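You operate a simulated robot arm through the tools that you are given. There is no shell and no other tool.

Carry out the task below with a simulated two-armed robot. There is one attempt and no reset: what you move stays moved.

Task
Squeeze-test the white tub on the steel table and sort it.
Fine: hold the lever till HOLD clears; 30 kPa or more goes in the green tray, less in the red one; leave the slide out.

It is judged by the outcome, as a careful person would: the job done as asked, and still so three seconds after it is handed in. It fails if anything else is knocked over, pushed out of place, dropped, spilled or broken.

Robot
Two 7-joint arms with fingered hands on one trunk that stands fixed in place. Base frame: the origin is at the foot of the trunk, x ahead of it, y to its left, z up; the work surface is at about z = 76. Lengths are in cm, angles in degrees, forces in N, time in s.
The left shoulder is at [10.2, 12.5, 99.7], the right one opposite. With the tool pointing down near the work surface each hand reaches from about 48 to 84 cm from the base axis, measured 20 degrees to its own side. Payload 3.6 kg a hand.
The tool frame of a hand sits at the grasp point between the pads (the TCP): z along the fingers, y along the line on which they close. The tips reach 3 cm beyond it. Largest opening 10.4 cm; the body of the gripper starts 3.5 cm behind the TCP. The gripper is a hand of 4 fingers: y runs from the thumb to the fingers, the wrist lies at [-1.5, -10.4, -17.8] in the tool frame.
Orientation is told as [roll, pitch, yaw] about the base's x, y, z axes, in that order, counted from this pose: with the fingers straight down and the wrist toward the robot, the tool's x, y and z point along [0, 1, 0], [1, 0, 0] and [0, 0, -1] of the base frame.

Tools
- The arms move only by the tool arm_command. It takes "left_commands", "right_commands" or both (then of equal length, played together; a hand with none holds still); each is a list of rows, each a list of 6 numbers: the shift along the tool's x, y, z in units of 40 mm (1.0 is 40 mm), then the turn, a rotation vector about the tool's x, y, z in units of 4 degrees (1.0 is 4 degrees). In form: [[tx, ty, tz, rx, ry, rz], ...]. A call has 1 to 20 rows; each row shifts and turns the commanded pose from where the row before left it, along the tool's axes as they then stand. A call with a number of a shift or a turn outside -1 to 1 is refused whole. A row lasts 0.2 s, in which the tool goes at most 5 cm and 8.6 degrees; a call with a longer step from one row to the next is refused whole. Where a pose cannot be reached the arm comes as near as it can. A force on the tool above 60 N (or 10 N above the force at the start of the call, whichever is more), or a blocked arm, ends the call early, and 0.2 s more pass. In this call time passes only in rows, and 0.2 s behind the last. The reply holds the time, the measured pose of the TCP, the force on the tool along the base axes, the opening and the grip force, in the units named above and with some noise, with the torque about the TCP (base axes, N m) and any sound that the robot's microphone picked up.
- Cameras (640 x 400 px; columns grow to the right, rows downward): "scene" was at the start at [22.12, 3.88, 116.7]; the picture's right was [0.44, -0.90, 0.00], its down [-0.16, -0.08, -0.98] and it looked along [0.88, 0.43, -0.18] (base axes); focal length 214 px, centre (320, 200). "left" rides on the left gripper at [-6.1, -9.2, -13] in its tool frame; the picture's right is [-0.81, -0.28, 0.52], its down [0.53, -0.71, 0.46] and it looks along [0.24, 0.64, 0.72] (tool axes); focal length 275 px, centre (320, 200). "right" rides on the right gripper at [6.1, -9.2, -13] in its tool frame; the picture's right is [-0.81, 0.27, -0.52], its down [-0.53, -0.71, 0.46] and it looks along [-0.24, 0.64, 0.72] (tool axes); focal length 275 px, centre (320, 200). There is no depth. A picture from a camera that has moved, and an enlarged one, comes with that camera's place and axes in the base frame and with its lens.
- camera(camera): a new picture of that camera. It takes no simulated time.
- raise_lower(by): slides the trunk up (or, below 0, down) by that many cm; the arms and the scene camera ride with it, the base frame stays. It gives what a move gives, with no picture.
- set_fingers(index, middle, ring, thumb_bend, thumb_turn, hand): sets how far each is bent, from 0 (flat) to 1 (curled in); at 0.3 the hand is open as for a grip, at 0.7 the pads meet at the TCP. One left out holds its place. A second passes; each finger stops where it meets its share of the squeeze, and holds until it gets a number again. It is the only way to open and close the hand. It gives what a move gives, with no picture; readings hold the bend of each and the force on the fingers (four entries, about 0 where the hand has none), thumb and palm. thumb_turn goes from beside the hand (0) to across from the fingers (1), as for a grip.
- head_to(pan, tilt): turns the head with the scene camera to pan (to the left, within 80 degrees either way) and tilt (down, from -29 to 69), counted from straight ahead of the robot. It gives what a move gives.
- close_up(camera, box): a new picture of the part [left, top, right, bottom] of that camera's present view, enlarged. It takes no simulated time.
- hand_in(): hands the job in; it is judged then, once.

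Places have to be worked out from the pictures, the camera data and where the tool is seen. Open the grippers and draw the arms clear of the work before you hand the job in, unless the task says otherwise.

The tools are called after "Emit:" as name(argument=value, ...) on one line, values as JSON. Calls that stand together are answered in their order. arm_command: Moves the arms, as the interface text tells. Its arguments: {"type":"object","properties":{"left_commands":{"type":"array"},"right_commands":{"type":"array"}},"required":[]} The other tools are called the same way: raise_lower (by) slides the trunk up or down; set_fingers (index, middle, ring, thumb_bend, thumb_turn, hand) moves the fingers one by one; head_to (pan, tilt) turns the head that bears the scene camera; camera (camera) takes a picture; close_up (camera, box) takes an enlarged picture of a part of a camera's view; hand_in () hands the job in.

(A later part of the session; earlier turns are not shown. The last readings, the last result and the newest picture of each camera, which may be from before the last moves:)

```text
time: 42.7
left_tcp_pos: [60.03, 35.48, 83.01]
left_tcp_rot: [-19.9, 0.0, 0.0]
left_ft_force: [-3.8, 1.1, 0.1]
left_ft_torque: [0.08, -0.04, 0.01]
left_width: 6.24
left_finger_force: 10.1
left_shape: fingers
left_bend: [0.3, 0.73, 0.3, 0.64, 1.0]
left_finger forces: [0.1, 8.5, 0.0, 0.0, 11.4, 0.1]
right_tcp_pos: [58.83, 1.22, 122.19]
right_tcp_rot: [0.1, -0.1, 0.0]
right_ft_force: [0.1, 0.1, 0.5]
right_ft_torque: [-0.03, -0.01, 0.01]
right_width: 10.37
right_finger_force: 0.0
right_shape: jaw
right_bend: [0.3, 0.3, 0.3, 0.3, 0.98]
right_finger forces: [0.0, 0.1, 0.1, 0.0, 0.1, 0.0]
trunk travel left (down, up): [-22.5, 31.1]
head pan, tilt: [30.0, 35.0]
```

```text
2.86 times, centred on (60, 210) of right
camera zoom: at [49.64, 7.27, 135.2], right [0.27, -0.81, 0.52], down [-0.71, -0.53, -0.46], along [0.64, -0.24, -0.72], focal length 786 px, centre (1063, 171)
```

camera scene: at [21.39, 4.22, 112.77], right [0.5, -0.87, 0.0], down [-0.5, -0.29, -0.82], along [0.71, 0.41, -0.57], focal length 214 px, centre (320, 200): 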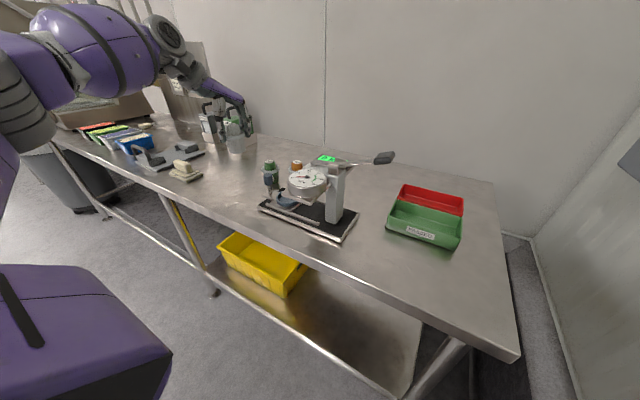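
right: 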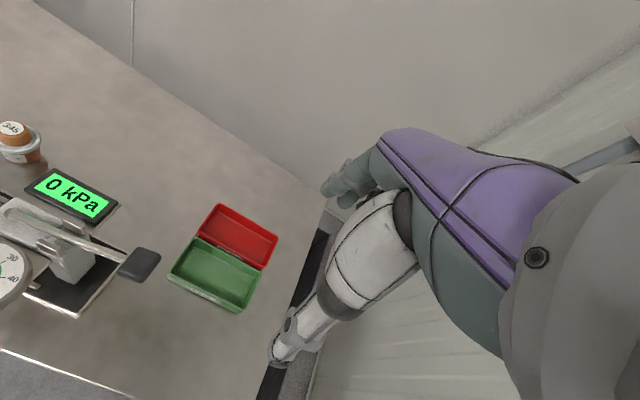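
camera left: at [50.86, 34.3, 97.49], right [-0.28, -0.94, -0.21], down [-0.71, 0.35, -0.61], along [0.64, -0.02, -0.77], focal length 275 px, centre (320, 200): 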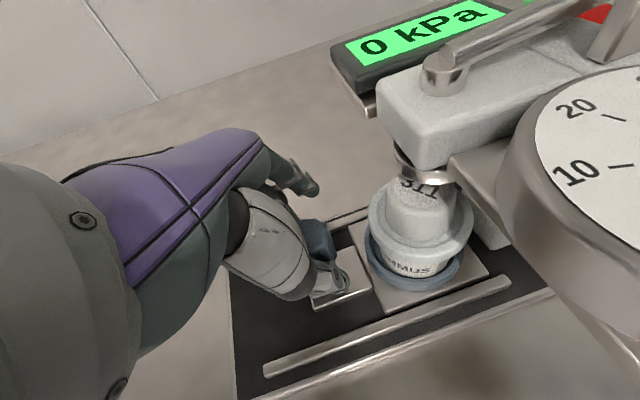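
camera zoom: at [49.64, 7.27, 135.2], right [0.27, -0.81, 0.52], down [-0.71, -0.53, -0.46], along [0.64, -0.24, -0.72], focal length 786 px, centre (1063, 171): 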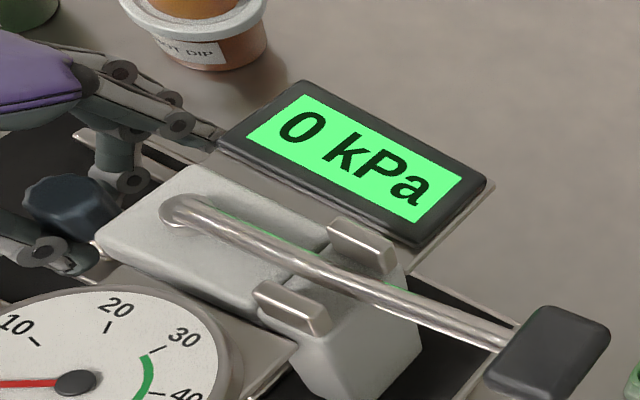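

The cap is passing under the plunger without a load along y. I push on in small steps until the stop is felt.

Emit:
arm_command(left_commands=[[-0.06, -0.02, 0.02, 0, 0, 0], [-0.06, 0, 0.022, 0, 0, 0]])

Emit:
arm_command(left_commands=[[-0.06, 0, 0.022, 0, 0, 0]])

Emit:
camera(camera="left")

Emit:
close_up(camera="scene", box=[250, 140, 350, 220])

```text
time: 43.3
left_tcp_pos: [59.8, 34.96, 83.03]
left_tcp_rot: [-20.0, 0.0, 0.0]
left_ft_force: [2.9, -0.2, -0.2]
left_ft_torque: [0.0, -0.13, -0.02]
left_width: 6.18
left_finger_force: 9.8
left_shape: fingers
left_bend: [0.3, 0.73, 0.3, 0.64, 1.0]
left_finger forces: [0.1, 10.5, 0.0, 0.0, 9.4, 0.0]
right_tcp_pos: [58.84, 1.14, 122.16]
right_tcp_rot: [0.1, 0.0, 0.0]
right_ft_force: [-1.1, -0.9, -0.4]
right_ft_torque: [-0.01, 0.0, -0.01]
right_width: 10.38
right_finger_force: 0.0
right_shape: jaw
right_bend: [0.3, 0.3, 0.3, 0.3, 0.98]
right_finger forces: [0.1, 0.1, 0.0, 0.0, 0.0, 0.1]
trunk travel left (down, up): [-22.5, 31.1]
head pan, tilt: [30.0, 35.0]
```

```text
time: 43.7
left_tcp_pos: [59.82, 34.75, 83.2]
left_tcp_rot: [-19.9, 0.0, 0.0]
left_ft_force: [2.6, 1.3, -0.5]
left_ft_torque: [0.06, -0.24, 0.0]
left_width: 6.18
left_finger_force: 9.7
left_shape: fingers
left_bend: [0.3, 0.73, 0.3, 0.64, 1.0]
left_finger forces: [0.0, 11.3, 0.0, 0.0, 9.0, 0.0]
right_tcp_pos: [58.79, 1.14, 122.06]
right_tcp_rot: [0.1, 0.1, 0.0]
right_ft_force: [0.3, -1.1, 0.0]
right_ft_torque: [0.0, -0.02, -0.01]
right_width: 10.38
right_finger_force: 0.0
right_shape: jaw
right_bend: [0.3, 0.3, 0.3, 0.3, 0.98]
right_finger forces: [0.1, 0.0, 0.0, 0.0, 0.0, 0.1]
trunk travel left (down, up): [-22.5, 31.1]
head pan, tilt: [30.0, 35.0]
```

```text
taken
camera left: at [50.77, 33.57, 97.52], right [-0.28, -0.94, -0.21], down [-0.71, 0.35, -0.61], along [0.64, -0.02, -0.76], focal length 275 px, centre (320, 200)
```

left: 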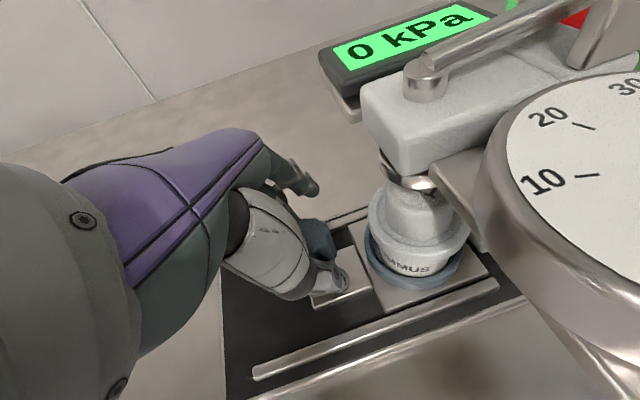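

```text
5.00 times, centred on (300, 180) of scene
camera zoom: at [21.46, 4.27, 112.76], right [0.5, -0.87, 0.0], down [-0.5, -0.29, -0.82], along [0.71, 0.41, -0.57], focal length 1072 px, centre (420, 300)
```

zoom: 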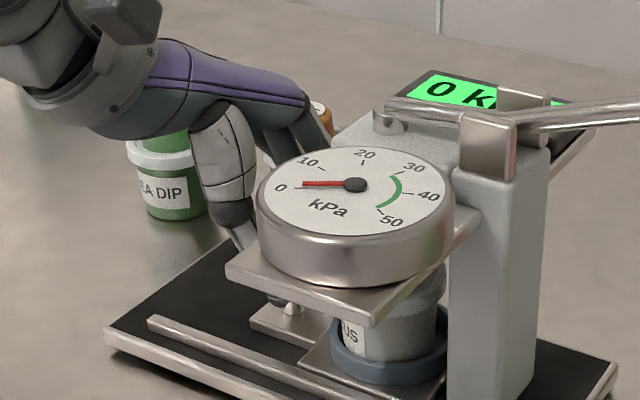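

Travel is now 8.6 cm with no stop felt. I continue in 0.25 cm steps, watching the y force.

Emit:
arm_command(left_commands=[[-0.06, 0, 0.022, 0, 0, 0]])

Emit:
arm_command(left_commands=[[-0.06, 0, 0.022, 0, 0, 0]])

Emit:
close_up(camera="left", box=[280, 60, 520, 330])

Emit:
close_up(camera="scene", box=[250, 140, 350, 220])

```text
time: 44.1
left_tcp_pos: [59.86, 34.62, 83.13]
left_tcp_rot: [-20.1, -0.1, 0.0]
left_ft_force: [1.6, 7.6, 0.7]
left_ft_torque: [0.18, -0.1, -0.05]
left_width: 6.16
left_finger_force: 12.2
left_shape: fingers
left_bend: [0.3, 0.73, 0.3, 0.64, 1.0]
left_finger forces: [0.0, 14.2, 0.0, 0.1, 9.7, 0.0]
right_tcp_pos: [58.82, 1.27, 122.21]
right_tcp_rot: [-0.1, 0.0, -0.1]
right_ft_force: [0.7, -0.8, -0.4]
right_ft_torque: [0.01, -0.01, 0.04]
right_width: 10.36
right_finger_force: 0.0
right_shape: jaw
right_bend: [0.3, 0.3, 0.3, 0.3, 0.98]
right_finger forces: [0.0, 0.0, 0.1, 0.1, 0.0, 0.1]
trunk travel left (down, up): [-22.5, 31.1]
head pan, tilt: [30.0, 35.0]
```

```text
time: 44.5
left_tcp_pos: [59.75, 34.46, 83.14]
left_tcp_rot: [-20.0, -0.1, 0.0]
left_ft_force: [5.3, 14.4, -1.1]
left_ft_torque: [0.3, -0.19, -0.05]
left_width: 6.12
left_finger_force: 11.2
left_shape: fingers
left_bend: [0.3, 0.73, 0.3, 0.64, 1.0]
left_finger forces: [0.0, 14.1, 0.0, 0.0, 7.9, 0.1]
right_tcp_pos: [58.86, 1.26, 122.1]
right_tcp_rot: [-0.2, 0.0, 0.0]
right_ft_force: [0.4, 0.8, 0.2]
right_ft_torque: [0.03, 0.0, -0.01]
right_width: 10.35
right_finger_force: 0.1
right_shape: jaw
right_bend: [0.3, 0.3, 0.3, 0.3, 0.98]
right_finger forces: [0.0, 0.0, 0.0, 0.0, 0.0, 0.1]
trunk travel left (down, up): [-22.5, 31.1]
head pan, tilt: [30.0, 35.0]
```

```text
1.48 times, centred on (400, 195) of left
camera zoom: at [50.71, 33.22, 97.49], right [-0.27, -0.94, -0.21], down [-0.71, 0.34, -0.61], along [0.65, -0.02, -0.76], focal length 408 px, centre (202, 207)
```

zoom: 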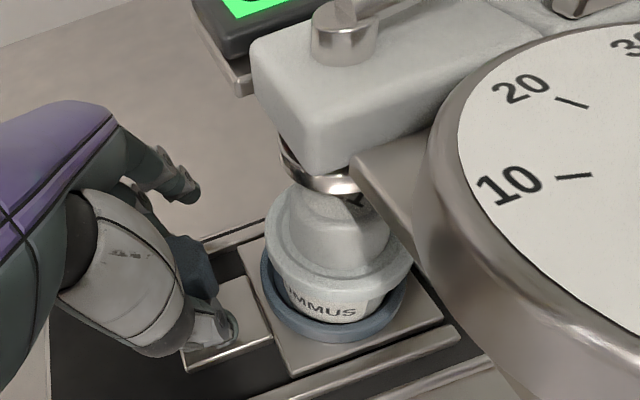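

```text
5.00 times, centred on (300, 180) of scene
camera zoom: at [21.45, 4.36, 112.76], right [0.5, -0.87, 0.0], down [-0.5, -0.29, -0.82], along [0.71, 0.41, -0.57], focal length 1072 px, centre (420, 300)
```

zoom: 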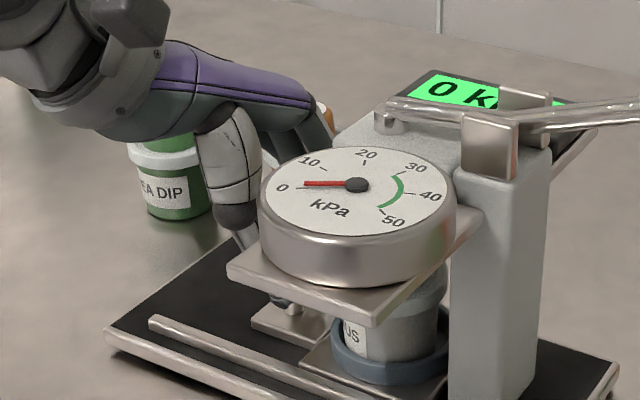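

The stop is reached (14 N along y), so the slide is home. I relax the push and open the pinch, leaving the hand around the knob.

Emit:
arm_command(left_commands=[[0.08, 0, -0.029, 0, 0, 0]])

Emit:
set_fingers(hand="left", middle=0.5, thumb_bend=0.48)

Emit:
close_up(camera="left", box=[280, 60, 520, 330])

Emit:
camera(camera="right")

Emit:
camera(camera="scene")

```text
time: 44.9
left_tcp_pos: [59.8, 34.44, 83.03]
left_tcp_rot: [-20.1, 0.0, -0.1]
left_ft_force: [4.9, 8.2, 0.2]
left_ft_torque: [0.16, -0.19, -0.07]
left_width: 6.09
left_finger_force: 11.8
left_shape: fingers
left_bend: [0.3, 0.73, 0.3, 0.64, 1.0]
left_finger forces: [0.0, 14.7, 0.0, 0.0, 7.9, 0.1]
right_tcp_pos: [58.82, 1.11, 122.11]
right_tcp_rot: [-0.2, 0.0, 0.0]
right_ft_force: [-0.1, -0.5, 0.4]
right_ft_torque: [0.0, 0.0, 0.0]
right_width: 10.34
right_finger_force: 0.0
right_shape: jaw
right_bend: [0.3, 0.3, 0.3, 0.3, 0.98]
right_finger forces: [0.1, 0.1, 0.0, 0.0, 0.0, 0.0]
trunk travel left (down, up): [-22.5, 31.1]
head pan, tilt: [30.0, 35.0]
```

```text
time: 45.9
left_tcp_pos: [59.64, 34.51, 83.13]
left_tcp_rot: [-20.0, -0.1, -0.1]
left_ft_force: [-1.2, -0.1, -0.5]
left_ft_torque: [-0.05, 0.03, -0.02]
left_width: 7.98
left_finger_force: 0.2
left_shape: fingers
left_bend: [0.3, 0.5, 0.3, 0.48, 1.0]
left_finger forces: [0.1, 0.1, 0.1, 0.0, 0.1, 0.1]
right_tcp_pos: [58.81, 1.13, 122.2]
right_tcp_rot: [0.0, 0.0, 0.0]
right_ft_force: [-0.5, -0.5, -0.1]
right_ft_torque: [0.04, -0.03, 0.0]
right_width: 10.38
right_finger_force: 0.0
right_shape: jaw
right_bend: [0.3, 0.3, 0.3, 0.3, 0.98]
right_finger forces: [0.1, 0.1, 0.0, 0.1, 0.0, 0.1]
trunk travel left (down, up): [-22.5, 31.1]
head pan, tilt: [30.0, 35.0]
```

```text
1.48 times, centred on (400, 195) of left
camera zoom: at [50.62, 33.3, 97.59], right [-0.28, -0.94, -0.21], down [-0.71, 0.35, -0.61], along [0.64, -0.02, -0.76], focal length 408 px, centre (202, 207)
```

zoom: 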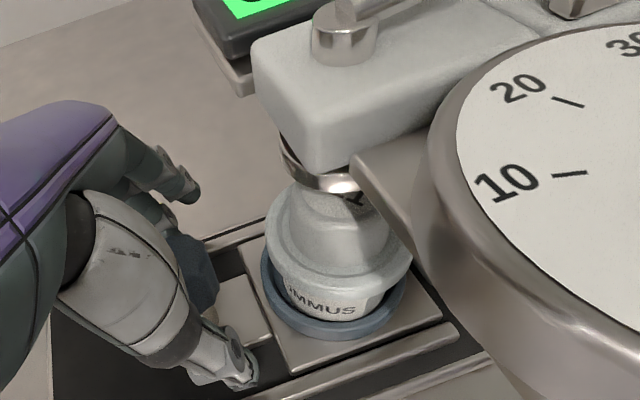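

```text
taken
camera right: at [49.61, 7.22, 135.22], right [0.27, -0.81, 0.52], down [-0.71, -0.53, -0.46], along [0.64, -0.24, -0.72], focal length 275 px, centre (320, 200)
```

right: 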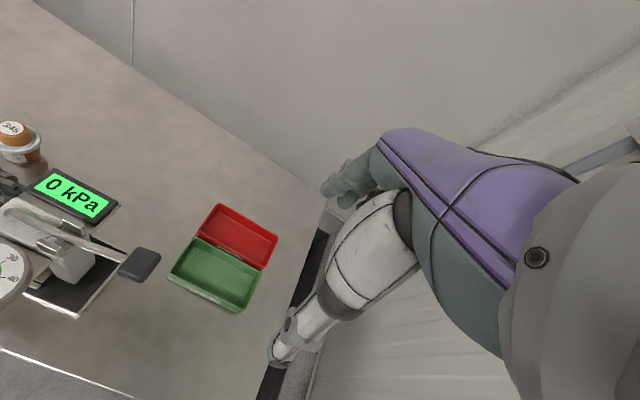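

```text
taken
camera scene: at [21.37, 4.21, 112.78], right [0.5, -0.87, 0.0], down [-0.5, -0.29, -0.82], along [0.71, 0.41, -0.57], focal length 214 px, centre (320, 200)
```

scene: 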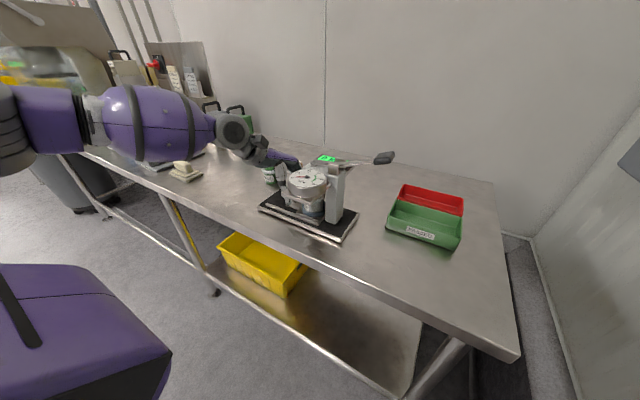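

The slide stays home with the tub under the plunger. Now the right hand: I bring it above the paddle (about [58.9, 12.4, 97]) with open fingers, to straddle it and press with the palm.

Emit:
arm_command(right_commands=[[0.5, 0.01, 0, 0, 0, 0], [0.8, 0.01, 0, 0, 0, 0], [0.8, 0.01, 0, 0, 0, 0], [0.5, 0.01, 0, 0, 0, 0], [0.27, 0, 0.3, 0, 0, 0], [0, 0, 0.6, 0, 0, 0], [0, 0, 0.7, 0, 0, 0], [0, 0, 0.6, 0, 0, 0], [0, 0, 0.6, 0, 0, 0], [0, 0, 0.3, 0, 0, 0]])

Emit:
camera(camera="right")

Emit:
close_up(camera="scene", box=[290, 80, 450, 220])

```text
time: 48.1
left_tcp_pos: [59.64, 34.57, 83.08]
left_tcp_rot: [-20.0, -0.1, -0.1]
left_ft_force: [-0.2, 0.2, -0.5]
left_ft_torque: [-0.02, 0.03, -0.04]
left_width: 7.95
left_finger_force: 0.1
left_shape: fingers
left_bend: [0.3, 0.5, 0.3, 0.48, 1.0]
left_finger forces: [0.1, 0.1, 0.2, 0.0, 0.0, 0.1]
right_tcp_pos: [57.75, 10.29, 108.25]
right_tcp_rot: [0.0, 0.0, 0.1]
right_ft_force: [0.4, 1.1, 0.9]
right_ft_torque: [-0.02, 0.01, 0.03]
right_width: 10.36
right_finger_force: 0.1
right_shape: jaw
right_bend: [0.3, 0.3, 0.3, 0.3, 0.98]
right_finger forces: [0.1, 0.0, 0.0, 0.1, 0.0, 0.1]
right hand out of reach, approached as far as the arm can: row 3, 4
trunk travel left (down, up): [-22.5, 31.1]
head pan, tilt: [30.0, 35.0]
```

```text
taken
camera right: at [48.54, 16.37, 121.36], right [0.28, -0.81, 0.52], down [-0.71, -0.53, -0.46], along [0.64, -0.24, -0.72], focal length 275 px, centre (320, 200)
```

right: 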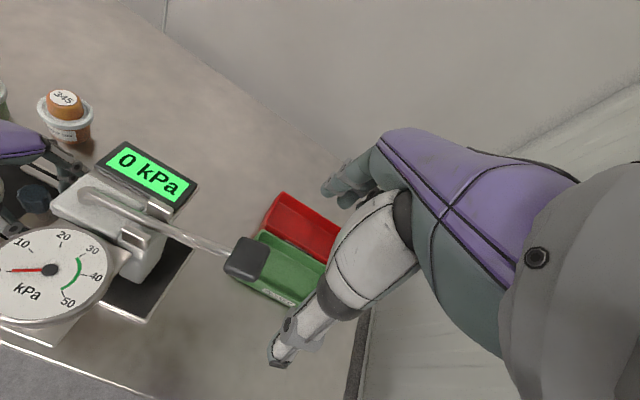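

```text
2.86 times, centred on (370, 150) of scene
camera zoom: at [21.38, 4.21, 112.78], right [0.5, -0.87, 0.0], down [-0.5, -0.29, -0.82], along [0.71, 0.41, -0.57], focal length 613 px, centre (177, 343)
```

zoom: 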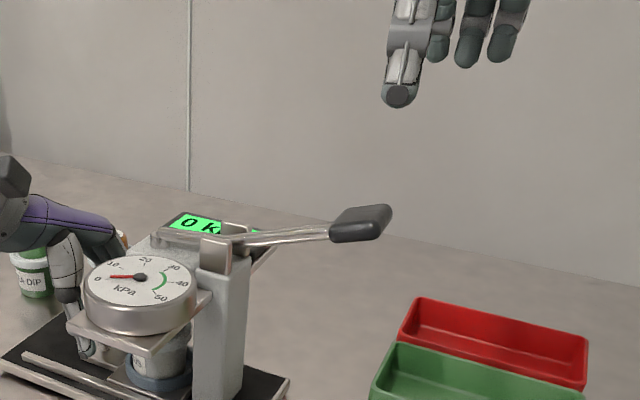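

The right hand fell short a bit, at [57.75, 10.3, 108]; the paddle reads [59.0, 12.8, 97]. I correct laterally and come down to z = 102.

Emit:
arm_command(right_commands=[[0.34, 0.15, 0, 0, 0, 0], [0.34, 0.15, 0, 0, 0, 0], [0, 0, 0.5, 0, 0, 0], [0, 0, 0.5, 0, 0, 0], [0, 0, 0.5, 0, 0, 0]])

Emit:
camera(camera="right")

Emit:
close_up(camera="scene", box=[310, 100, 430, 200])

```text
time: 49.3
left_tcp_pos: [59.71, 34.43, 83.18]
left_tcp_rot: [-20.1, 0.0, 0.1]
left_ft_force: [-0.4, -0.6, 0.2]
left_ft_torque: [0.01, 0.0, -0.02]
left_width: 7.98
left_finger_force: 0.1
left_shape: fingers
left_bend: [0.3, 0.5, 0.3, 0.48, 1.0]
left_finger forces: [0.0, 0.0, 0.0, 0.1, 0.0, 0.1]
right_tcp_pos: [59.01, 12.99, 102.19]
right_tcp_rot: [0.1, 0.0, -0.1]
right_ft_force: [0.3, -0.4, -0.5]
right_ft_torque: [-0.02, 0.0, -0.02]
right_width: 10.39
right_finger_force: 0.1
right_shape: jaw
right_bend: [0.3, 0.3, 0.3, 0.3, 0.98]
right_finger forces: [0.0, 0.1, 0.0, 0.0, 0.0, 0.1]
trunk travel left (down, up): [-22.5, 31.1]
head pan, tilt: [30.0, 35.0]
```

```text
taken
camera right: at [49.82, 19.11, 115.23], right [0.27, -0.81, 0.52], down [-0.71, -0.53, -0.46], along [0.64, -0.24, -0.72], focal length 275 px, centre (320, 200)
```

right: 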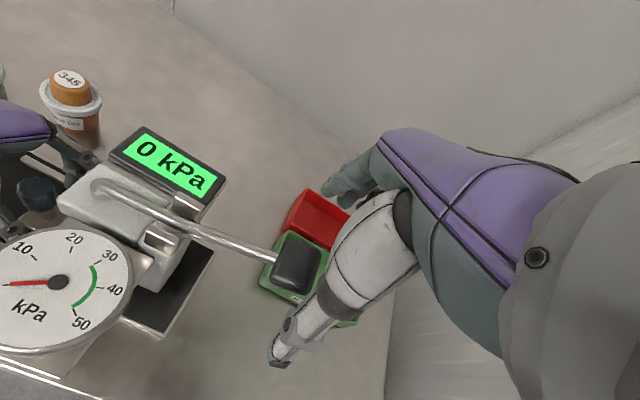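

```text
4.00 times, centred on (370, 150) of scene
camera zoom: at [21.39, 4.21, 112.77], right [0.5, -0.87, 0.0], down [-0.5, -0.29, -0.82], along [0.71, 0.41, -0.57], focal length 858 px, centre (120, 400)
```

zoom: 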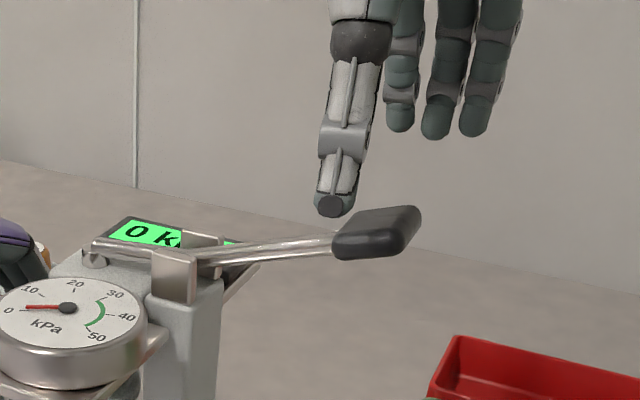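

Thumb and fingers straddle the paddle in x, with the finger row centred near y = 12. I go down to z = 97 and then feel for the palm contact.

Emit:
arm_command(right_commands=[[0, 0, 0.4, 0, 0, 0], [0, 0, 0.45, 0, 0, 0], [0, 0, 0.45, 0, 0, 0]])

Emit:
arm_command(right_commands=[[0, 0, 0.2, 0, 0, 0], [0, 0, 0.1, 0, 0, 0]])

Emit:
camera(camera="right")

Emit:
close_up(camera="scene", box=[310, 100, 430, 200])

```text
time: 50.1
left_tcp_pos: [59.81, 34.46, 83.15]
left_tcp_rot: [-20.0, -0.1, 0.1]
left_ft_force: [-1.4, -0.7, 0.3]
left_ft_torque: [-0.01, -0.01, 0.01]
left_width: 7.94
left_finger_force: 0.0
left_shape: fingers
left_bend: [0.3, 0.5, 0.3, 0.48, 1.0]
left_finger forces: [0.0, 0.0, 0.1, 0.0, 0.0, 0.0]
right_tcp_pos: [58.87, 12.99, 97.21]
right_tcp_rot: [0.0, 0.0, -0.1]
right_ft_force: [0.5, 0.0, -0.4]
right_ft_torque: [0.0, 0.02, 0.02]
right_width: 10.4
right_finger_force: 0.0
right_shape: jaw
right_bend: [0.3, 0.3, 0.3, 0.3, 0.98]
right_finger forces: [0.1, 0.0, 0.0, 0.0, 0.0, 0.0]
trunk travel left (down, up): [-22.5, 31.1]
head pan, tilt: [30.0, 35.0]
```

```text
time: 50.7
left_tcp_pos: [59.65, 34.51, 83.23]
left_tcp_rot: [-20.0, 0.0, 0.0]
left_ft_force: [-0.6, -0.5, 0.3]
left_ft_torque: [-0.04, 0.0, -0.01]
left_width: 7.99
left_finger_force: 0.1
left_shape: fingers
left_bend: [0.3, 0.5, 0.3, 0.48, 1.0]
left_finger forces: [0.0, 0.0, 0.0, 0.0, 0.1, 0.0]
right_tcp_pos: [59.01, 13.06, 95.75]
right_tcp_rot: [0.0, 0.1, 0.1]
right_ft_force: [-0.2, -0.2, -0.2]
right_ft_torque: [0.0, 0.04, -0.01]
right_width: 10.38
right_finger_force: 0.1
right_shape: jaw
right_bend: [0.3, 0.3, 0.3, 0.3, 0.98]
right_finger forces: [0.0, 0.1, 0.1, 0.0, 0.0, 0.0]
trunk travel left (down, up): [-22.5, 31.1]
head pan, tilt: [30.0, 35.0]
```

```text
taken
camera right: at [49.73, 19.11, 108.89], right [0.27, -0.81, 0.52], down [-0.71, -0.53, -0.46], along [0.65, -0.24, -0.72], focal length 275 px, centre (320, 200)
```

right: 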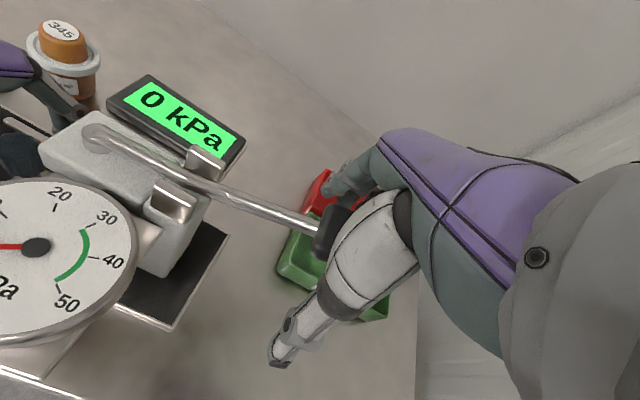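

```text
4.00 times, centred on (370, 150) of scene
camera zoom: at [21.37, 4.21, 112.78], right [0.5, -0.87, 0.0], down [-0.5, -0.29, -0.82], along [0.71, 0.41, -0.57], focal length 858 px, centre (120, 400)
```

zoom: 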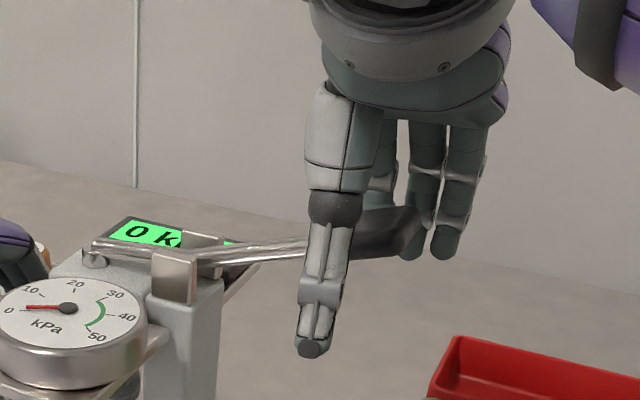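

No contact yet; I keep lowering in small steps watching palm force.

Emit:
arm_command(right_commands=[[0, 0, 0.1, 0, 0, 0], [0, 0, 0.1, 0, 0, 0]])

Emit:
arm_command(right_commands=[[0, 0, 0.1, 0, 0, 0], [0, 0, 0.1, 0, 0, 0]])

Emit:
arm_command(right_commands=[[0, 0, 0.1, 0, 0, 0], [0, 0, 0.1, 0, 0, 0]])

Emit:
close_up(camera="scene", box=[310, 100, 430, 200])

```text
time: 51.3
left_tcp_pos: [59.58, 34.47, 83.27]
left_tcp_rot: [-20.0, 0.1, 0.0]
left_ft_force: [-0.9, -0.4, -0.6]
left_ft_torque: [0.03, -0.02, -0.02]
left_width: 7.98
left_finger_force: 0.1
left_shape: fingers
left_bend: [0.3, 0.5, 0.3, 0.48, 1.0]
left_finger forces: [0.1, 0.0, 0.0, 0.0, 0.0, 0.0]
right_tcp_pos: [58.73, 12.99, 95.08]
right_tcp_rot: [0.0, 0.0, 0.1]
right_ft_force: [0.1, 0.6, 1.1]
right_ft_torque: [0.01, 0.02, 0.03]
right_width: 10.37
right_finger_force: 0.0
right_shape: jaw
right_bend: [0.3, 0.3, 0.3, 0.3, 0.98]
right_finger forces: [0.0, 0.0, 0.1, 0.1, 0.0, 0.1]
trunk travel left (down, up): [-22.5, 31.1]
head pan, tilt: [30.0, 35.0]
```

```text
time: 51.9
left_tcp_pos: [59.66, 34.46, 83.18]
left_tcp_rot: [-19.9, 0.0, 0.0]
left_ft_force: [-0.9, 0.7, 0.1]
left_ft_torque: [0.02, 0.01, 0.06]
left_width: 7.95
left_finger_force: 0.0
left_shape: fingers
left_bend: [0.3, 0.5, 0.3, 0.48, 1.0]
left_finger forces: [0.0, 0.1, 0.1, 0.0, 0.0, 0.1]
right_tcp_pos: [58.94, 12.98, 94.3]
right_tcp_rot: [0.0, 0.0, 0.0]
right_ft_force: [0.1, 0.4, 0.0]
right_ft_torque: [-0.02, -0.03, 0.02]
right_width: 10.37
right_finger_force: 0.1
right_shape: jaw
right_bend: [0.3, 0.3, 0.3, 0.3, 0.98]
right_finger forces: [0.0, 0.0, 0.1, 0.0, 0.0, 0.0]
trunk travel left (down, up): [-22.5, 31.1]
head pan, tilt: [30.0, 35.0]
```

```text
time: 52.5
left_tcp_pos: [59.63, 34.48, 83.2]
left_tcp_rot: [-20.0, 0.0, 0.0]
left_ft_force: [-0.3, 0.4, 0.3]
left_ft_torque: [-0.02, -0.01, 0.01]
left_width: 7.96
left_finger_force: 0.1
left_shape: fingers
left_bend: [0.3, 0.5, 0.3, 0.48, 1.0]
left_finger forces: [0.0, 0.1, 0.0, 0.0, 0.0, 0.0]
right_tcp_pos: [58.82, 12.8, 93.52]
right_tcp_rot: [0.1, 0.0, 0.0]
right_ft_force: [0.2, 0.4, 0.5]
right_ft_torque: [-0.02, -0.05, 0.01]
right_width: 10.37
right_finger_force: 0.1
right_shape: jaw
right_bend: [0.3, 0.3, 0.3, 0.3, 0.98]
right_finger forces: [0.0, 0.0, 0.0, 0.0, 0.0, 0.0]
trunk travel left (down, up): [-22.5, 31.1]
head pan, tilt: [30.0, 35.0]
```

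```text
4.00 times, centred on (370, 150) of scene
camera zoom: at [21.38, 4.21, 112.78], right [0.5, -0.87, 0.0], down [-0.5, -0.29, -0.82], along [0.71, 0.41, -0.57], focal length 858 px, centre (120, 400)
```

zoom: 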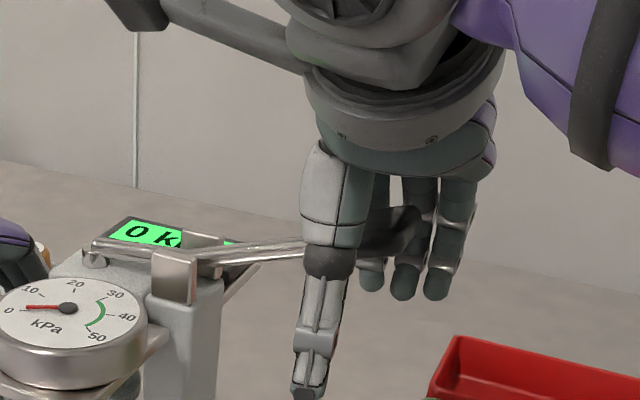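

The palm is nearly on the paddle. I keep lowering.

Emit:
arm_command(right_commands=[[0, 0, 0.1, 0, 0, 0], [0, 0, 0.1, 0, 0, 0]])

Emit:
arm_command(right_commands=[[0, 0, 0.1, 0, 0, 0], [0, 0, 0.1, 0, 0, 0]])

Emit:
arm_command(right_commands=[[0, 0, 0.1, 0, 0, 0], [0, 0, 0.1, 0, 0, 0]])

Emit:
close_up(camera="scene", box=[270, 110, 430, 220])

Emit:
camera(camera="right")

```text
time: 53.1
left_tcp_pos: [59.68, 34.43, 83.22]
left_tcp_rot: [-19.9, 0.0, 0.1]
left_ft_force: [0.5, -0.1, -1.4]
left_ft_torque: [0.0, 0.01, 0.01]
left_width: 7.97
left_finger_force: 0.1
left_shape: fingers
left_bend: [0.3, 0.5, 0.3, 0.48, 1.0]
left_finger forces: [0.0, 0.0, 0.0, 0.1, 0.0, 0.0]
right_tcp_pos: [58.82, 12.96, 92.71]
right_tcp_rot: [0.0, 0.0, 0.0]
right_ft_force: [-0.1, -0.2, 0.4]
right_ft_torque: [-0.02, 0.01, -0.02]
right_width: 10.4
right_finger_force: 0.1
right_shape: jaw
right_bend: [0.3, 0.3, 0.3, 0.3, 0.98]
right_finger forces: [0.0, 0.0, 0.0, 0.0, 0.0, 0.0]
trunk travel left (down, up): [-22.5, 31.1]
head pan, tilt: [30.0, 35.0]
```

```text
time: 53.7
left_tcp_pos: [59.68, 34.5, 83.07]
left_tcp_rot: [-20.0, -0.1, 0.0]
left_ft_force: [-0.6, 0.6, 0.0]
left_ft_torque: [0.01, 0.02, -0.01]
left_width: 7.97
left_finger_force: 0.0
left_shape: fingers
left_bend: [0.3, 0.5, 0.3, 0.48, 1.0]
left_finger forces: [0.1, 0.0, 0.0, 0.0, 0.0, 0.1]
right_tcp_pos: [58.98, 12.99, 92.0]
right_tcp_rot: [0.1, 0.0, -0.1]
right_ft_force: [0.6, -1.0, 0.6]
right_ft_torque: [0.01, -0.01, -0.04]
right_width: 10.37
right_finger_force: 0.1
right_shape: jaw
right_bend: [0.3, 0.3, 0.3, 0.3, 0.98]
right_finger forces: [1.1, 0.0, 0.0, 0.0, 0.0, 0.0]
trunk travel left (down, up): [-22.5, 31.1]
head pan, tilt: [30.0, 35.0]
```

```text
time: 54.3
left_tcp_pos: [59.76, 34.46, 83.21]
left_tcp_rot: [-20.0, 0.0, -0.1]
left_ft_force: [0.2, -0.1, -0.5]
left_ft_torque: [0.03, 0.01, 0.0]
left_width: 7.95
left_finger_force: 0.0
left_shape: fingers
left_bend: [0.3, 0.5, 0.3, 0.48, 1.0]
left_finger forces: [0.0, 0.0, 0.0, 0.1, 0.1, 0.0]
right_tcp_pos: [58.81, 12.97, 91.16]
right_tcp_rot: [-0.1, 0.0, -0.1]
right_ft_force: [1.6, -2.4, 0.7]
right_ft_torque: [0.06, 0.01, -0.06]
right_width: 10.39
right_finger_force: 0.0
right_shape: jaw
right_bend: [0.3, 0.3, 0.3, 0.3, 0.98]
right_finger forces: [2.3, 0.0, 0.0, 0.1, 0.0, 0.0]
trunk travel left (down, up): [-22.5, 31.1]
head pan, tilt: [30.0, 35.0]
```

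```text
3.64 times, centred on (350, 165) of scene
camera zoom: at [21.39, 4.2, 112.78], right [0.5, -0.87, 0.0], down [-0.5, -0.29, -0.82], along [0.71, 0.41, -0.57], focal length 780 px, centre (211, 327)
```

zoom: 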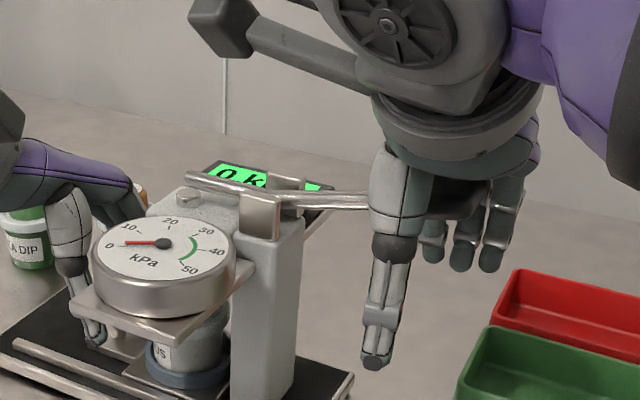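

```text
taken
camera right: at [49.72, 18.99, 104.12], right [0.27, -0.81, 0.52], down [-0.71, -0.53, -0.46], along [0.64, -0.24, -0.72], focal length 275 px, centre (320, 200)
```

right: 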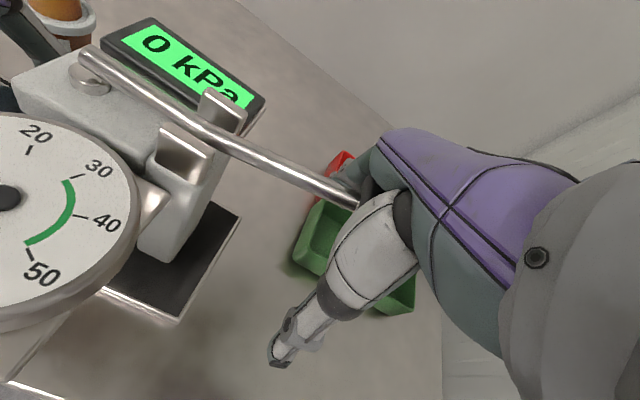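

The lever is moving under a light push, and its far end is lifting off the plunger button, so its pivot seems to be at the fork. I check what the plunger and display do.

Emit:
camera(camera="left")

Emit:
close_up(camera="left", box=[320, 30, 520, 280])

Emit:
close_up(camera="right", box=[60, 20, 260, 160])

Emit:
close_up(camera="scene", box=[290, 140, 370, 200])

```text
taken
camera left: at [50.64, 33.29, 97.58], right [-0.28, -0.94, -0.21], down [-0.71, 0.35, -0.61], along [0.64, -0.02, -0.76], focal length 275 px, centre (320, 200)
```

left: 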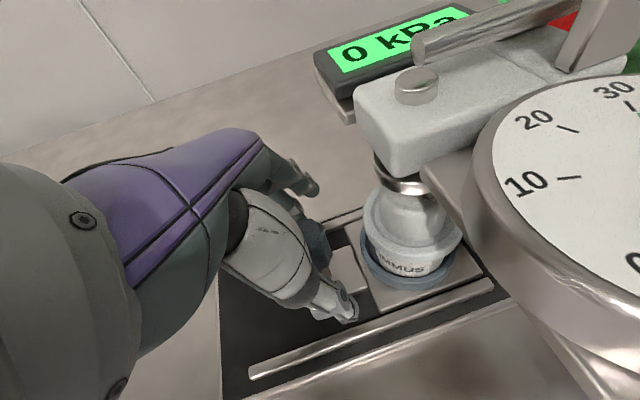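

```text
1.60 times, centred on (420, 155) of left
camera zoom: at [50.64, 33.29, 97.58], right [-0.28, -0.94, -0.21], down [-0.71, 0.35, -0.61], along [0.64, -0.02, -0.76], focal length 440 px, centre (160, 272)
```

zoom: 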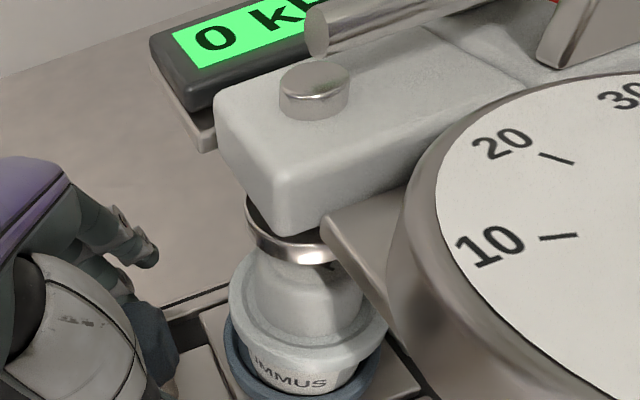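

```text
2.86 times, centred on (160, 90) of right
camera zoom: at [49.72, 18.99, 104.12], right [0.27, -0.81, 0.52], down [-0.71, -0.53, -0.46], along [0.64, -0.24, -0.72], focal length 786 px, centre (777, 514)
```

zoom: 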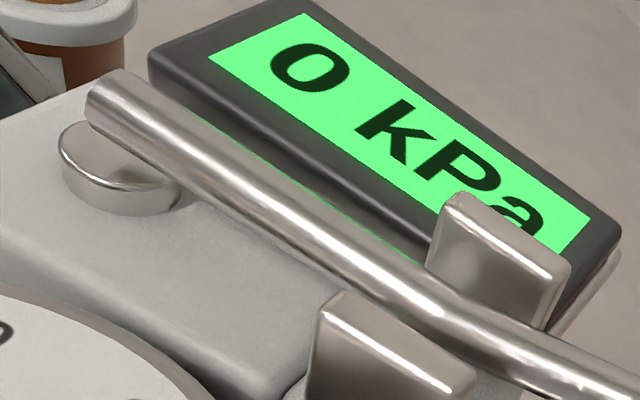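

```text
6.67 times, centred on (330, 170) of scene
camera zoom: at [21.39, 4.2, 112.78], right [0.5, -0.87, 0.0], down [-0.5, -0.29, -0.82], along [0.71, 0.41, -0.57], focal length 1430 px, centre (253, 400)
```

zoom: 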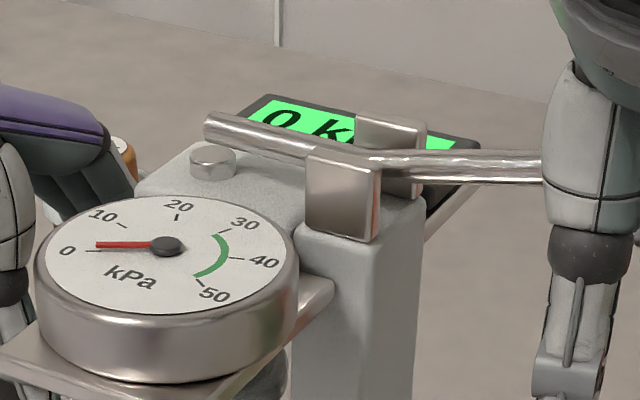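

Pushing down lifts the bar off the button and leaves the plunger up, so the paddle has to be pulled up to press. I raise the right hand a little and look whether the lever returns, then close the fingers under the paddle to hook it.

Emit:
arm_command(right_commands=[[0, 0, -0.15, 0, 0, 0], [0, 0, -0.2, 0, 0, 0], [0, 0, -0.2, 0, 0, 0]])

Emit:
close_up(camera="scene", box=[290, 120, 430, 210])

Emit:
camera(camera="right")

```text
time: 55.1
left_tcp_pos: [59.78, 34.44, 83.21]
left_tcp_rot: [-20.0, 0.0, 0.1]
left_ft_force: [-0.1, -0.2, -0.4]
left_ft_torque: [-0.03, 0.01, 0.0]
left_width: 7.95
left_finger_force: 0.0
left_shape: fingers
left_bend: [0.3, 0.5, 0.3, 0.48, 1.0]
left_finger forces: [0.1, 0.0, 0.1, 0.1, 0.1, 0.0]
right_tcp_pos: [58.72, 12.97, 93.28]
right_tcp_rot: [0.0, 0.1, 0.0]
right_ft_force: [0.3, -0.1, -0.7]
right_ft_torque: [0.02, 0.0, 0.0]
right_width: 10.38
right_finger_force: 0.1
right_shape: jaw
right_bend: [0.3, 0.3, 0.3, 0.3, 0.98]
right_finger forces: [0.0, 0.1, 0.0, 0.1, 0.0, 0.1]
trunk travel left (down, up): [-22.5, 31.1]
head pan, tilt: [30.0, 35.0]
```

```text
4.44 times, centred on (360, 165) of scene
camera zoom: at [21.37, 4.22, 112.78], right [0.5, -0.87, 0.0], down [-0.5, -0.29, -0.82], along [0.71, 0.41, -0.57], focal length 953 px, centre (142, 356)
```

zoom: 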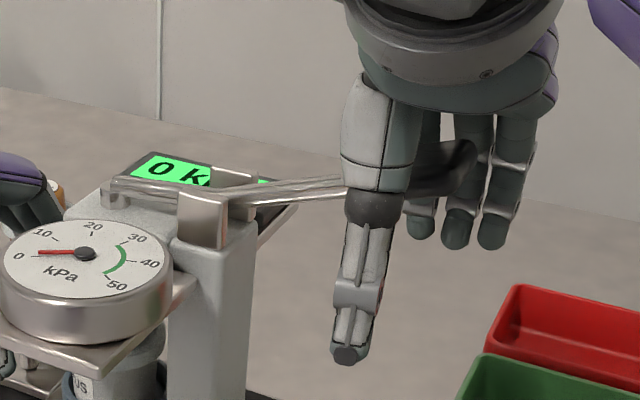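

```text
taken
camera right: at [49.64, 19.03, 106.33], right [0.27, -0.81, 0.52], down [-0.71, -0.53, -0.45], along [0.64, -0.24, -0.72], focal length 275 px, centre (320, 200)
```

right: 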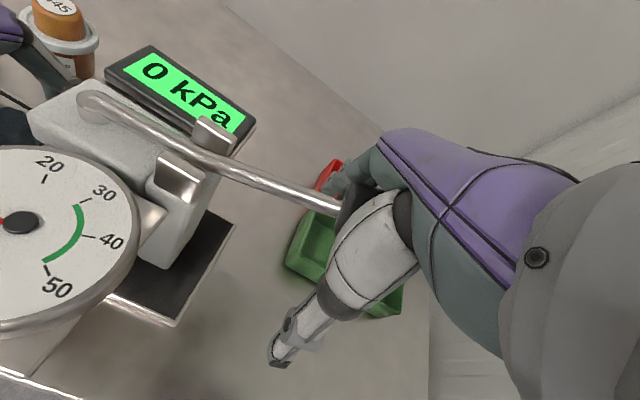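

The lever came back to rest with the bar on the button. I close the right fingers under the paddle in steps.

Emit:
set_fingers(hand="right", index=0.6, middle=0.6, ring=0.6, thumb_bend=0.6, thumb_turn=1)

Emit:
close_up(camera="scene", box=[290, 120, 430, 210])

Emit:
close_up(camera="right", box=[220, 120, 440, 380])

```text
time: 56.1
left_tcp_pos: [59.83, 34.42, 83.07]
left_tcp_rot: [-20.0, 0.1, 0.0]
left_ft_force: [-0.3, -1.1, 0.4]
left_ft_torque: [-0.01, 0.03, 0.01]
left_width: 7.96
left_finger_force: 0.2
left_shape: fingers
left_bend: [0.3, 0.5, 0.3, 0.48, 1.0]
left_finger forces: [0.1, 0.0, 0.1, 0.1, 0.0, 0.1]
right_tcp_pos: [58.91, 12.79, 93.21]
right_tcp_rot: [0.1, 0.0, -0.2]
right_ft_force: [16.5, 0.8, 0.1]
right_ft_torque: [-0.01, 0.5, -0.16]
right_width: 3.23
right_finger_force: 7.8
right_shape: fingers
right_bend: [0.55, 0.6, 0.6, 0.6, 1.0]
right_finger forces: [16.1, 0.0, 0.0, 0.0, 0.0, 0.0]
trunk travel left (down, up): [-22.5, 31.1]
head pan, tilt: [30.0, 35.0]
```

```text
4.44 times, centred on (360, 165) of scene
camera zoom: at [21.55, 4.21, 112.74], right [0.5, -0.87, 0.0], down [-0.5, -0.29, -0.82], along [0.71, 0.41, -0.57], focal length 953 px, centre (142, 356)
```

zoom: 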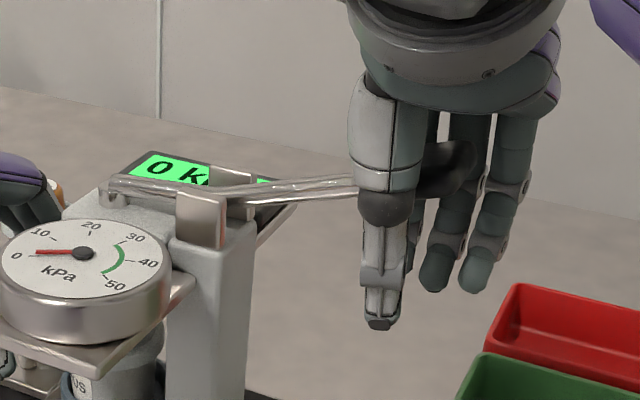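

```text
1.54 times, centred on (330, 250) of right
camera zoom: at [49.89, 18.98, 106.26], right [0.27, -0.81, 0.52], down [-0.71, -0.53, -0.46], along [0.64, -0.25, -0.72], focal length 424 px, centre (305, 123)
```

zoom: 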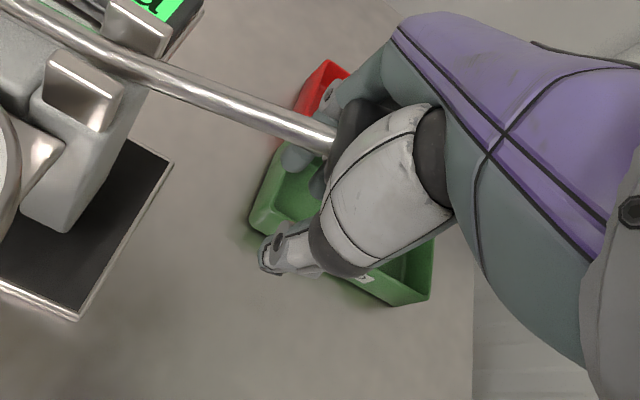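

The index alone presses the paddle's side with 16 N, which I don't want sideways on the tester. I relax the index, lower 0.6 cm and curl the others deeper under the paddle.

Emit:
set_fingers(hand="right", index=0.45, middle=0.55, ring=0.55, thumb_bend=0.55)

Emit:
close_up(camera="scene", box=[330, 130, 430, 210])

Emit:
close_up(camera="left", box=[320, 30, 520, 280])

```text
time: 57.1
left_tcp_pos: [59.71, 34.44, 83.24]
left_tcp_rot: [-20.1, 0.0, 0.0]
left_ft_force: [0.2, -0.1, 0.8]
left_ft_torque: [-0.06, -0.01, -0.03]
left_width: 7.97
left_finger_force: 0.1
left_shape: fingers
left_bend: [0.3, 0.5, 0.3, 0.48, 1.0]
left_finger forces: [0.1, 0.0, 0.0, 0.1, 0.0, 0.0]
right_tcp_pos: [58.78, 12.91, 93.21]
right_tcp_rot: [0.0, 0.0, 0.0]
right_ft_force: [2.7, -0.9, 0.5]
right_ft_torque: [0.02, 0.07, -0.06]
right_width: 5.3
right_finger_force: 1.9
right_shape: fingers
right_bend: [0.44, 0.55, 0.55, 0.55, 1.0]
right_finger forces: [3.2, 0.0, 0.0, 0.0, 0.0, 0.0]
trunk travel left (down, up): [-22.5, 31.1]
head pan, tilt: [30.0, 35.0]
```

```text
5.00 times, centred on (380, 170) of scene
camera zoom: at [21.41, 4.21, 112.77], right [0.5, -0.87, 0.0], down [-0.5, -0.29, -0.82], along [0.71, 0.41, -0.57], focal length 1072 px, centre (20, 350)
```

zoom: 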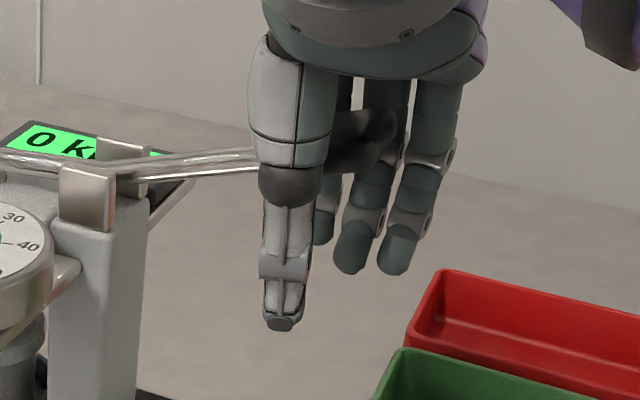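

```text
1.60 times, centred on (420, 155) of left
camera zoom: at [50.65, 33.3, 97.57], right [-0.28, -0.94, -0.21], down [-0.71, 0.35, -0.61], along [0.64, -0.02, -0.76], focal length 440 px, centre (160, 272)
```

zoom: 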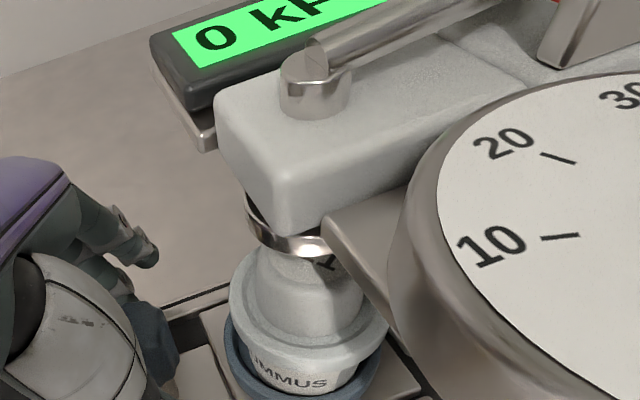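

Index still grazes the paddle's edge while middle, ring and thumb pass below it. I curl those three further under the paddle as a hook, then test-lift gently.

Emit:
set_fingers(hand="right", index=0.42, middle=0.72, ring=0.72, thumb_bend=0.7)

Emit:
close_up(camera="scene", box=[330, 130, 430, 210])

```text
time: 58.1
left_tcp_pos: [59.84, 34.49, 83.17]
left_tcp_rot: [-20.0, 0.0, 0.0]
left_ft_force: [-0.3, 0.1, 0.9]
left_ft_torque: [0.02, 0.0, 0.01]
left_width: 7.96
left_finger_force: 0.1
left_shape: fingers
left_bend: [0.3, 0.5, 0.3, 0.48, 1.0]
left_finger forces: [0.1, 0.0, 0.0, 0.0, 0.0, 0.0]
right_tcp_pos: [58.81, 12.87, 93.27]
right_tcp_rot: [-0.1, 0.0, -0.1]
right_ft_force: [4.1, 0.2, 0.0]
right_ft_torque: [-0.02, 0.15, 0.05]
right_width: 3.72
right_finger_force: 2.2
right_shape: fingers
right_bend: [0.42, 0.72, 0.72, 0.7, 1.0]
right_finger forces: [0.9, 3.3, 0.0, 0.0, 0.0, 0.0]
trunk travel left (down, up): [-22.5, 31.1]
head pan, tilt: [30.0, 35.0]
```

```text
5.00 times, centred on (380, 170) of scene
camera zoom: at [21.42, 4.22, 112.77], right [0.5, -0.87, 0.0], down [-0.5, -0.29, -0.82], along [0.71, 0.41, -0.57], focal length 1072 px, centre (20, 350)
```

zoom: 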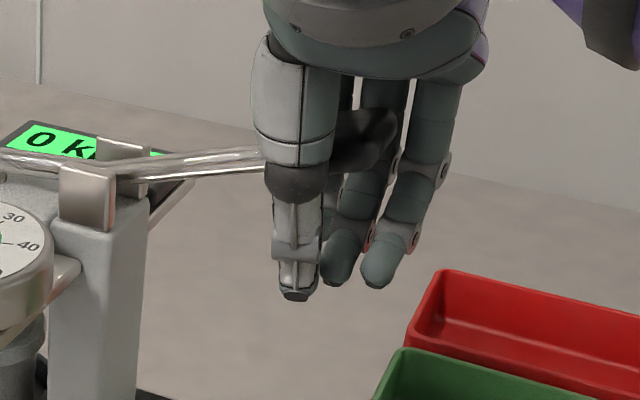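

Middle finger and thumb are now beneath the paddle. I lift gently in 0.4 cm rows and read the force and the display.

Emit:
arm_command(right_commands=[[0, 0, -0.1, 0, 0, 0], [0, 0, -0.1, 0, 0, 0]])

Emit:
arm_command(right_commands=[[0, 0, -0.1, 0, 0, 0], [0, 0, -0.1, 0, 0, 0]])

Emit:
close_up(camera="scene", box=[290, 110, 430, 210])

Emit:
camera(camera="left")

```text
time: 58.7
left_tcp_pos: [59.71, 34.38, 83.03]
left_tcp_rot: [-19.9, 0.0, 0.0]
left_ft_force: [-0.2, -0.1, -0.5]
left_ft_torque: [0.02, -0.01, 0.01]
left_width: 7.95
left_finger_force: 0.0
left_shape: fingers
left_bend: [0.3, 0.5, 0.3, 0.48, 1.0]
left_finger forces: [0.0, 0.1, 0.0, 0.0, 0.0, 0.0]
right_tcp_pos: [58.79, 13.02, 94.08]
right_tcp_rot: [0.1, 0.0, 0.0]
right_ft_force: [1.8, -0.3, -0.2]
right_ft_torque: [-0.01, 0.09, 0.03]
right_width: 3.71
right_finger_force: 1.4
right_shape: fingers
right_bend: [0.42, 0.72, 0.72, 0.7, 1.0]
right_finger forces: [0.0, 1.8, 0.0, 0.0, 0.6, 0.0]
trunk travel left (down, up): [-22.5, 31.1]
head pan, tilt: [30.0, 35.0]
```

```text
time: 59.3
left_tcp_pos: [59.76, 34.44, 83.1]
left_tcp_rot: [-20.1, 0.1, 0.0]
left_ft_force: [0.1, 0.2, 0.1]
left_ft_torque: [-0.03, -0.02, 0.02]
left_width: 7.99
left_finger_force: 0.1
left_shape: fingers
left_bend: [0.3, 0.5, 0.3, 0.48, 1.0]
left_finger forces: [0.0, 0.0, 0.0, 0.1, 0.0, 0.0]
right_tcp_pos: [58.74, 13.02, 94.67]
right_tcp_rot: [0.0, 0.1, 0.0]
right_ft_force: [-1.9, -1.1, 0.3]
right_ft_torque: [-0.01, 0.0, 0.01]
right_width: 3.93
right_finger_force: 2.5
right_shape: fingers
right_bend: [0.42, 0.72, 0.72, 0.68, 1.0]
right_finger forces: [0.0, 1.5, 0.0, 0.1, 3.3, 0.0]
trunk travel left (down, up): [-22.5, 31.1]
head pan, tilt: [30.0, 35.0]
```

```text
4.00 times, centred on (360, 160) of scene
camera zoom: at [21.39, 4.22, 112.77], right [0.5, -0.87, 0.0], down [-0.5, -0.29, -0.82], along [0.71, 0.41, -0.57], focal length 858 px, centre (160, 360)
```

zoom: 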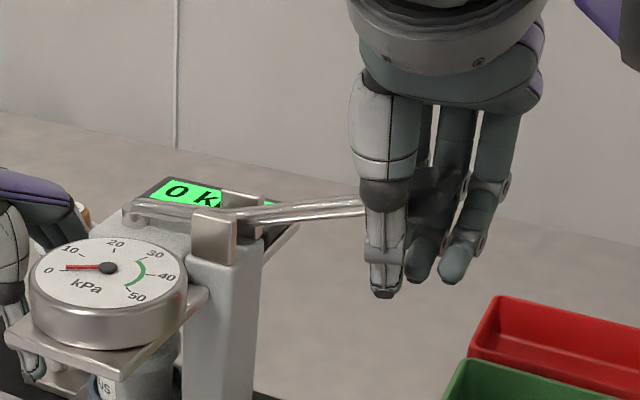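

```text
taken
camera left: at [50.64, 33.31, 97.57], right [-0.28, -0.94, -0.21], down [-0.71, 0.35, -0.61], along [0.64, -0.02, -0.76], focal length 275 px, centre (320, 200)
```

left: 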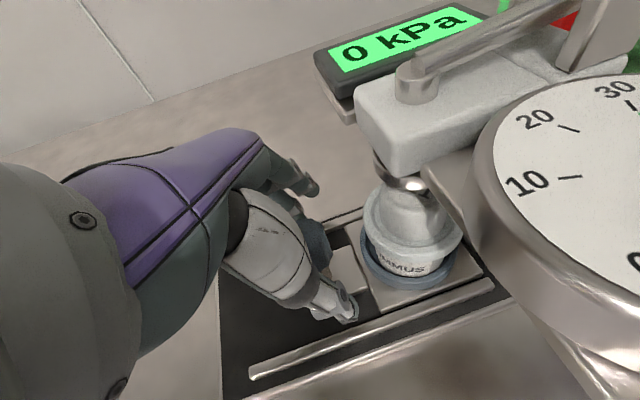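

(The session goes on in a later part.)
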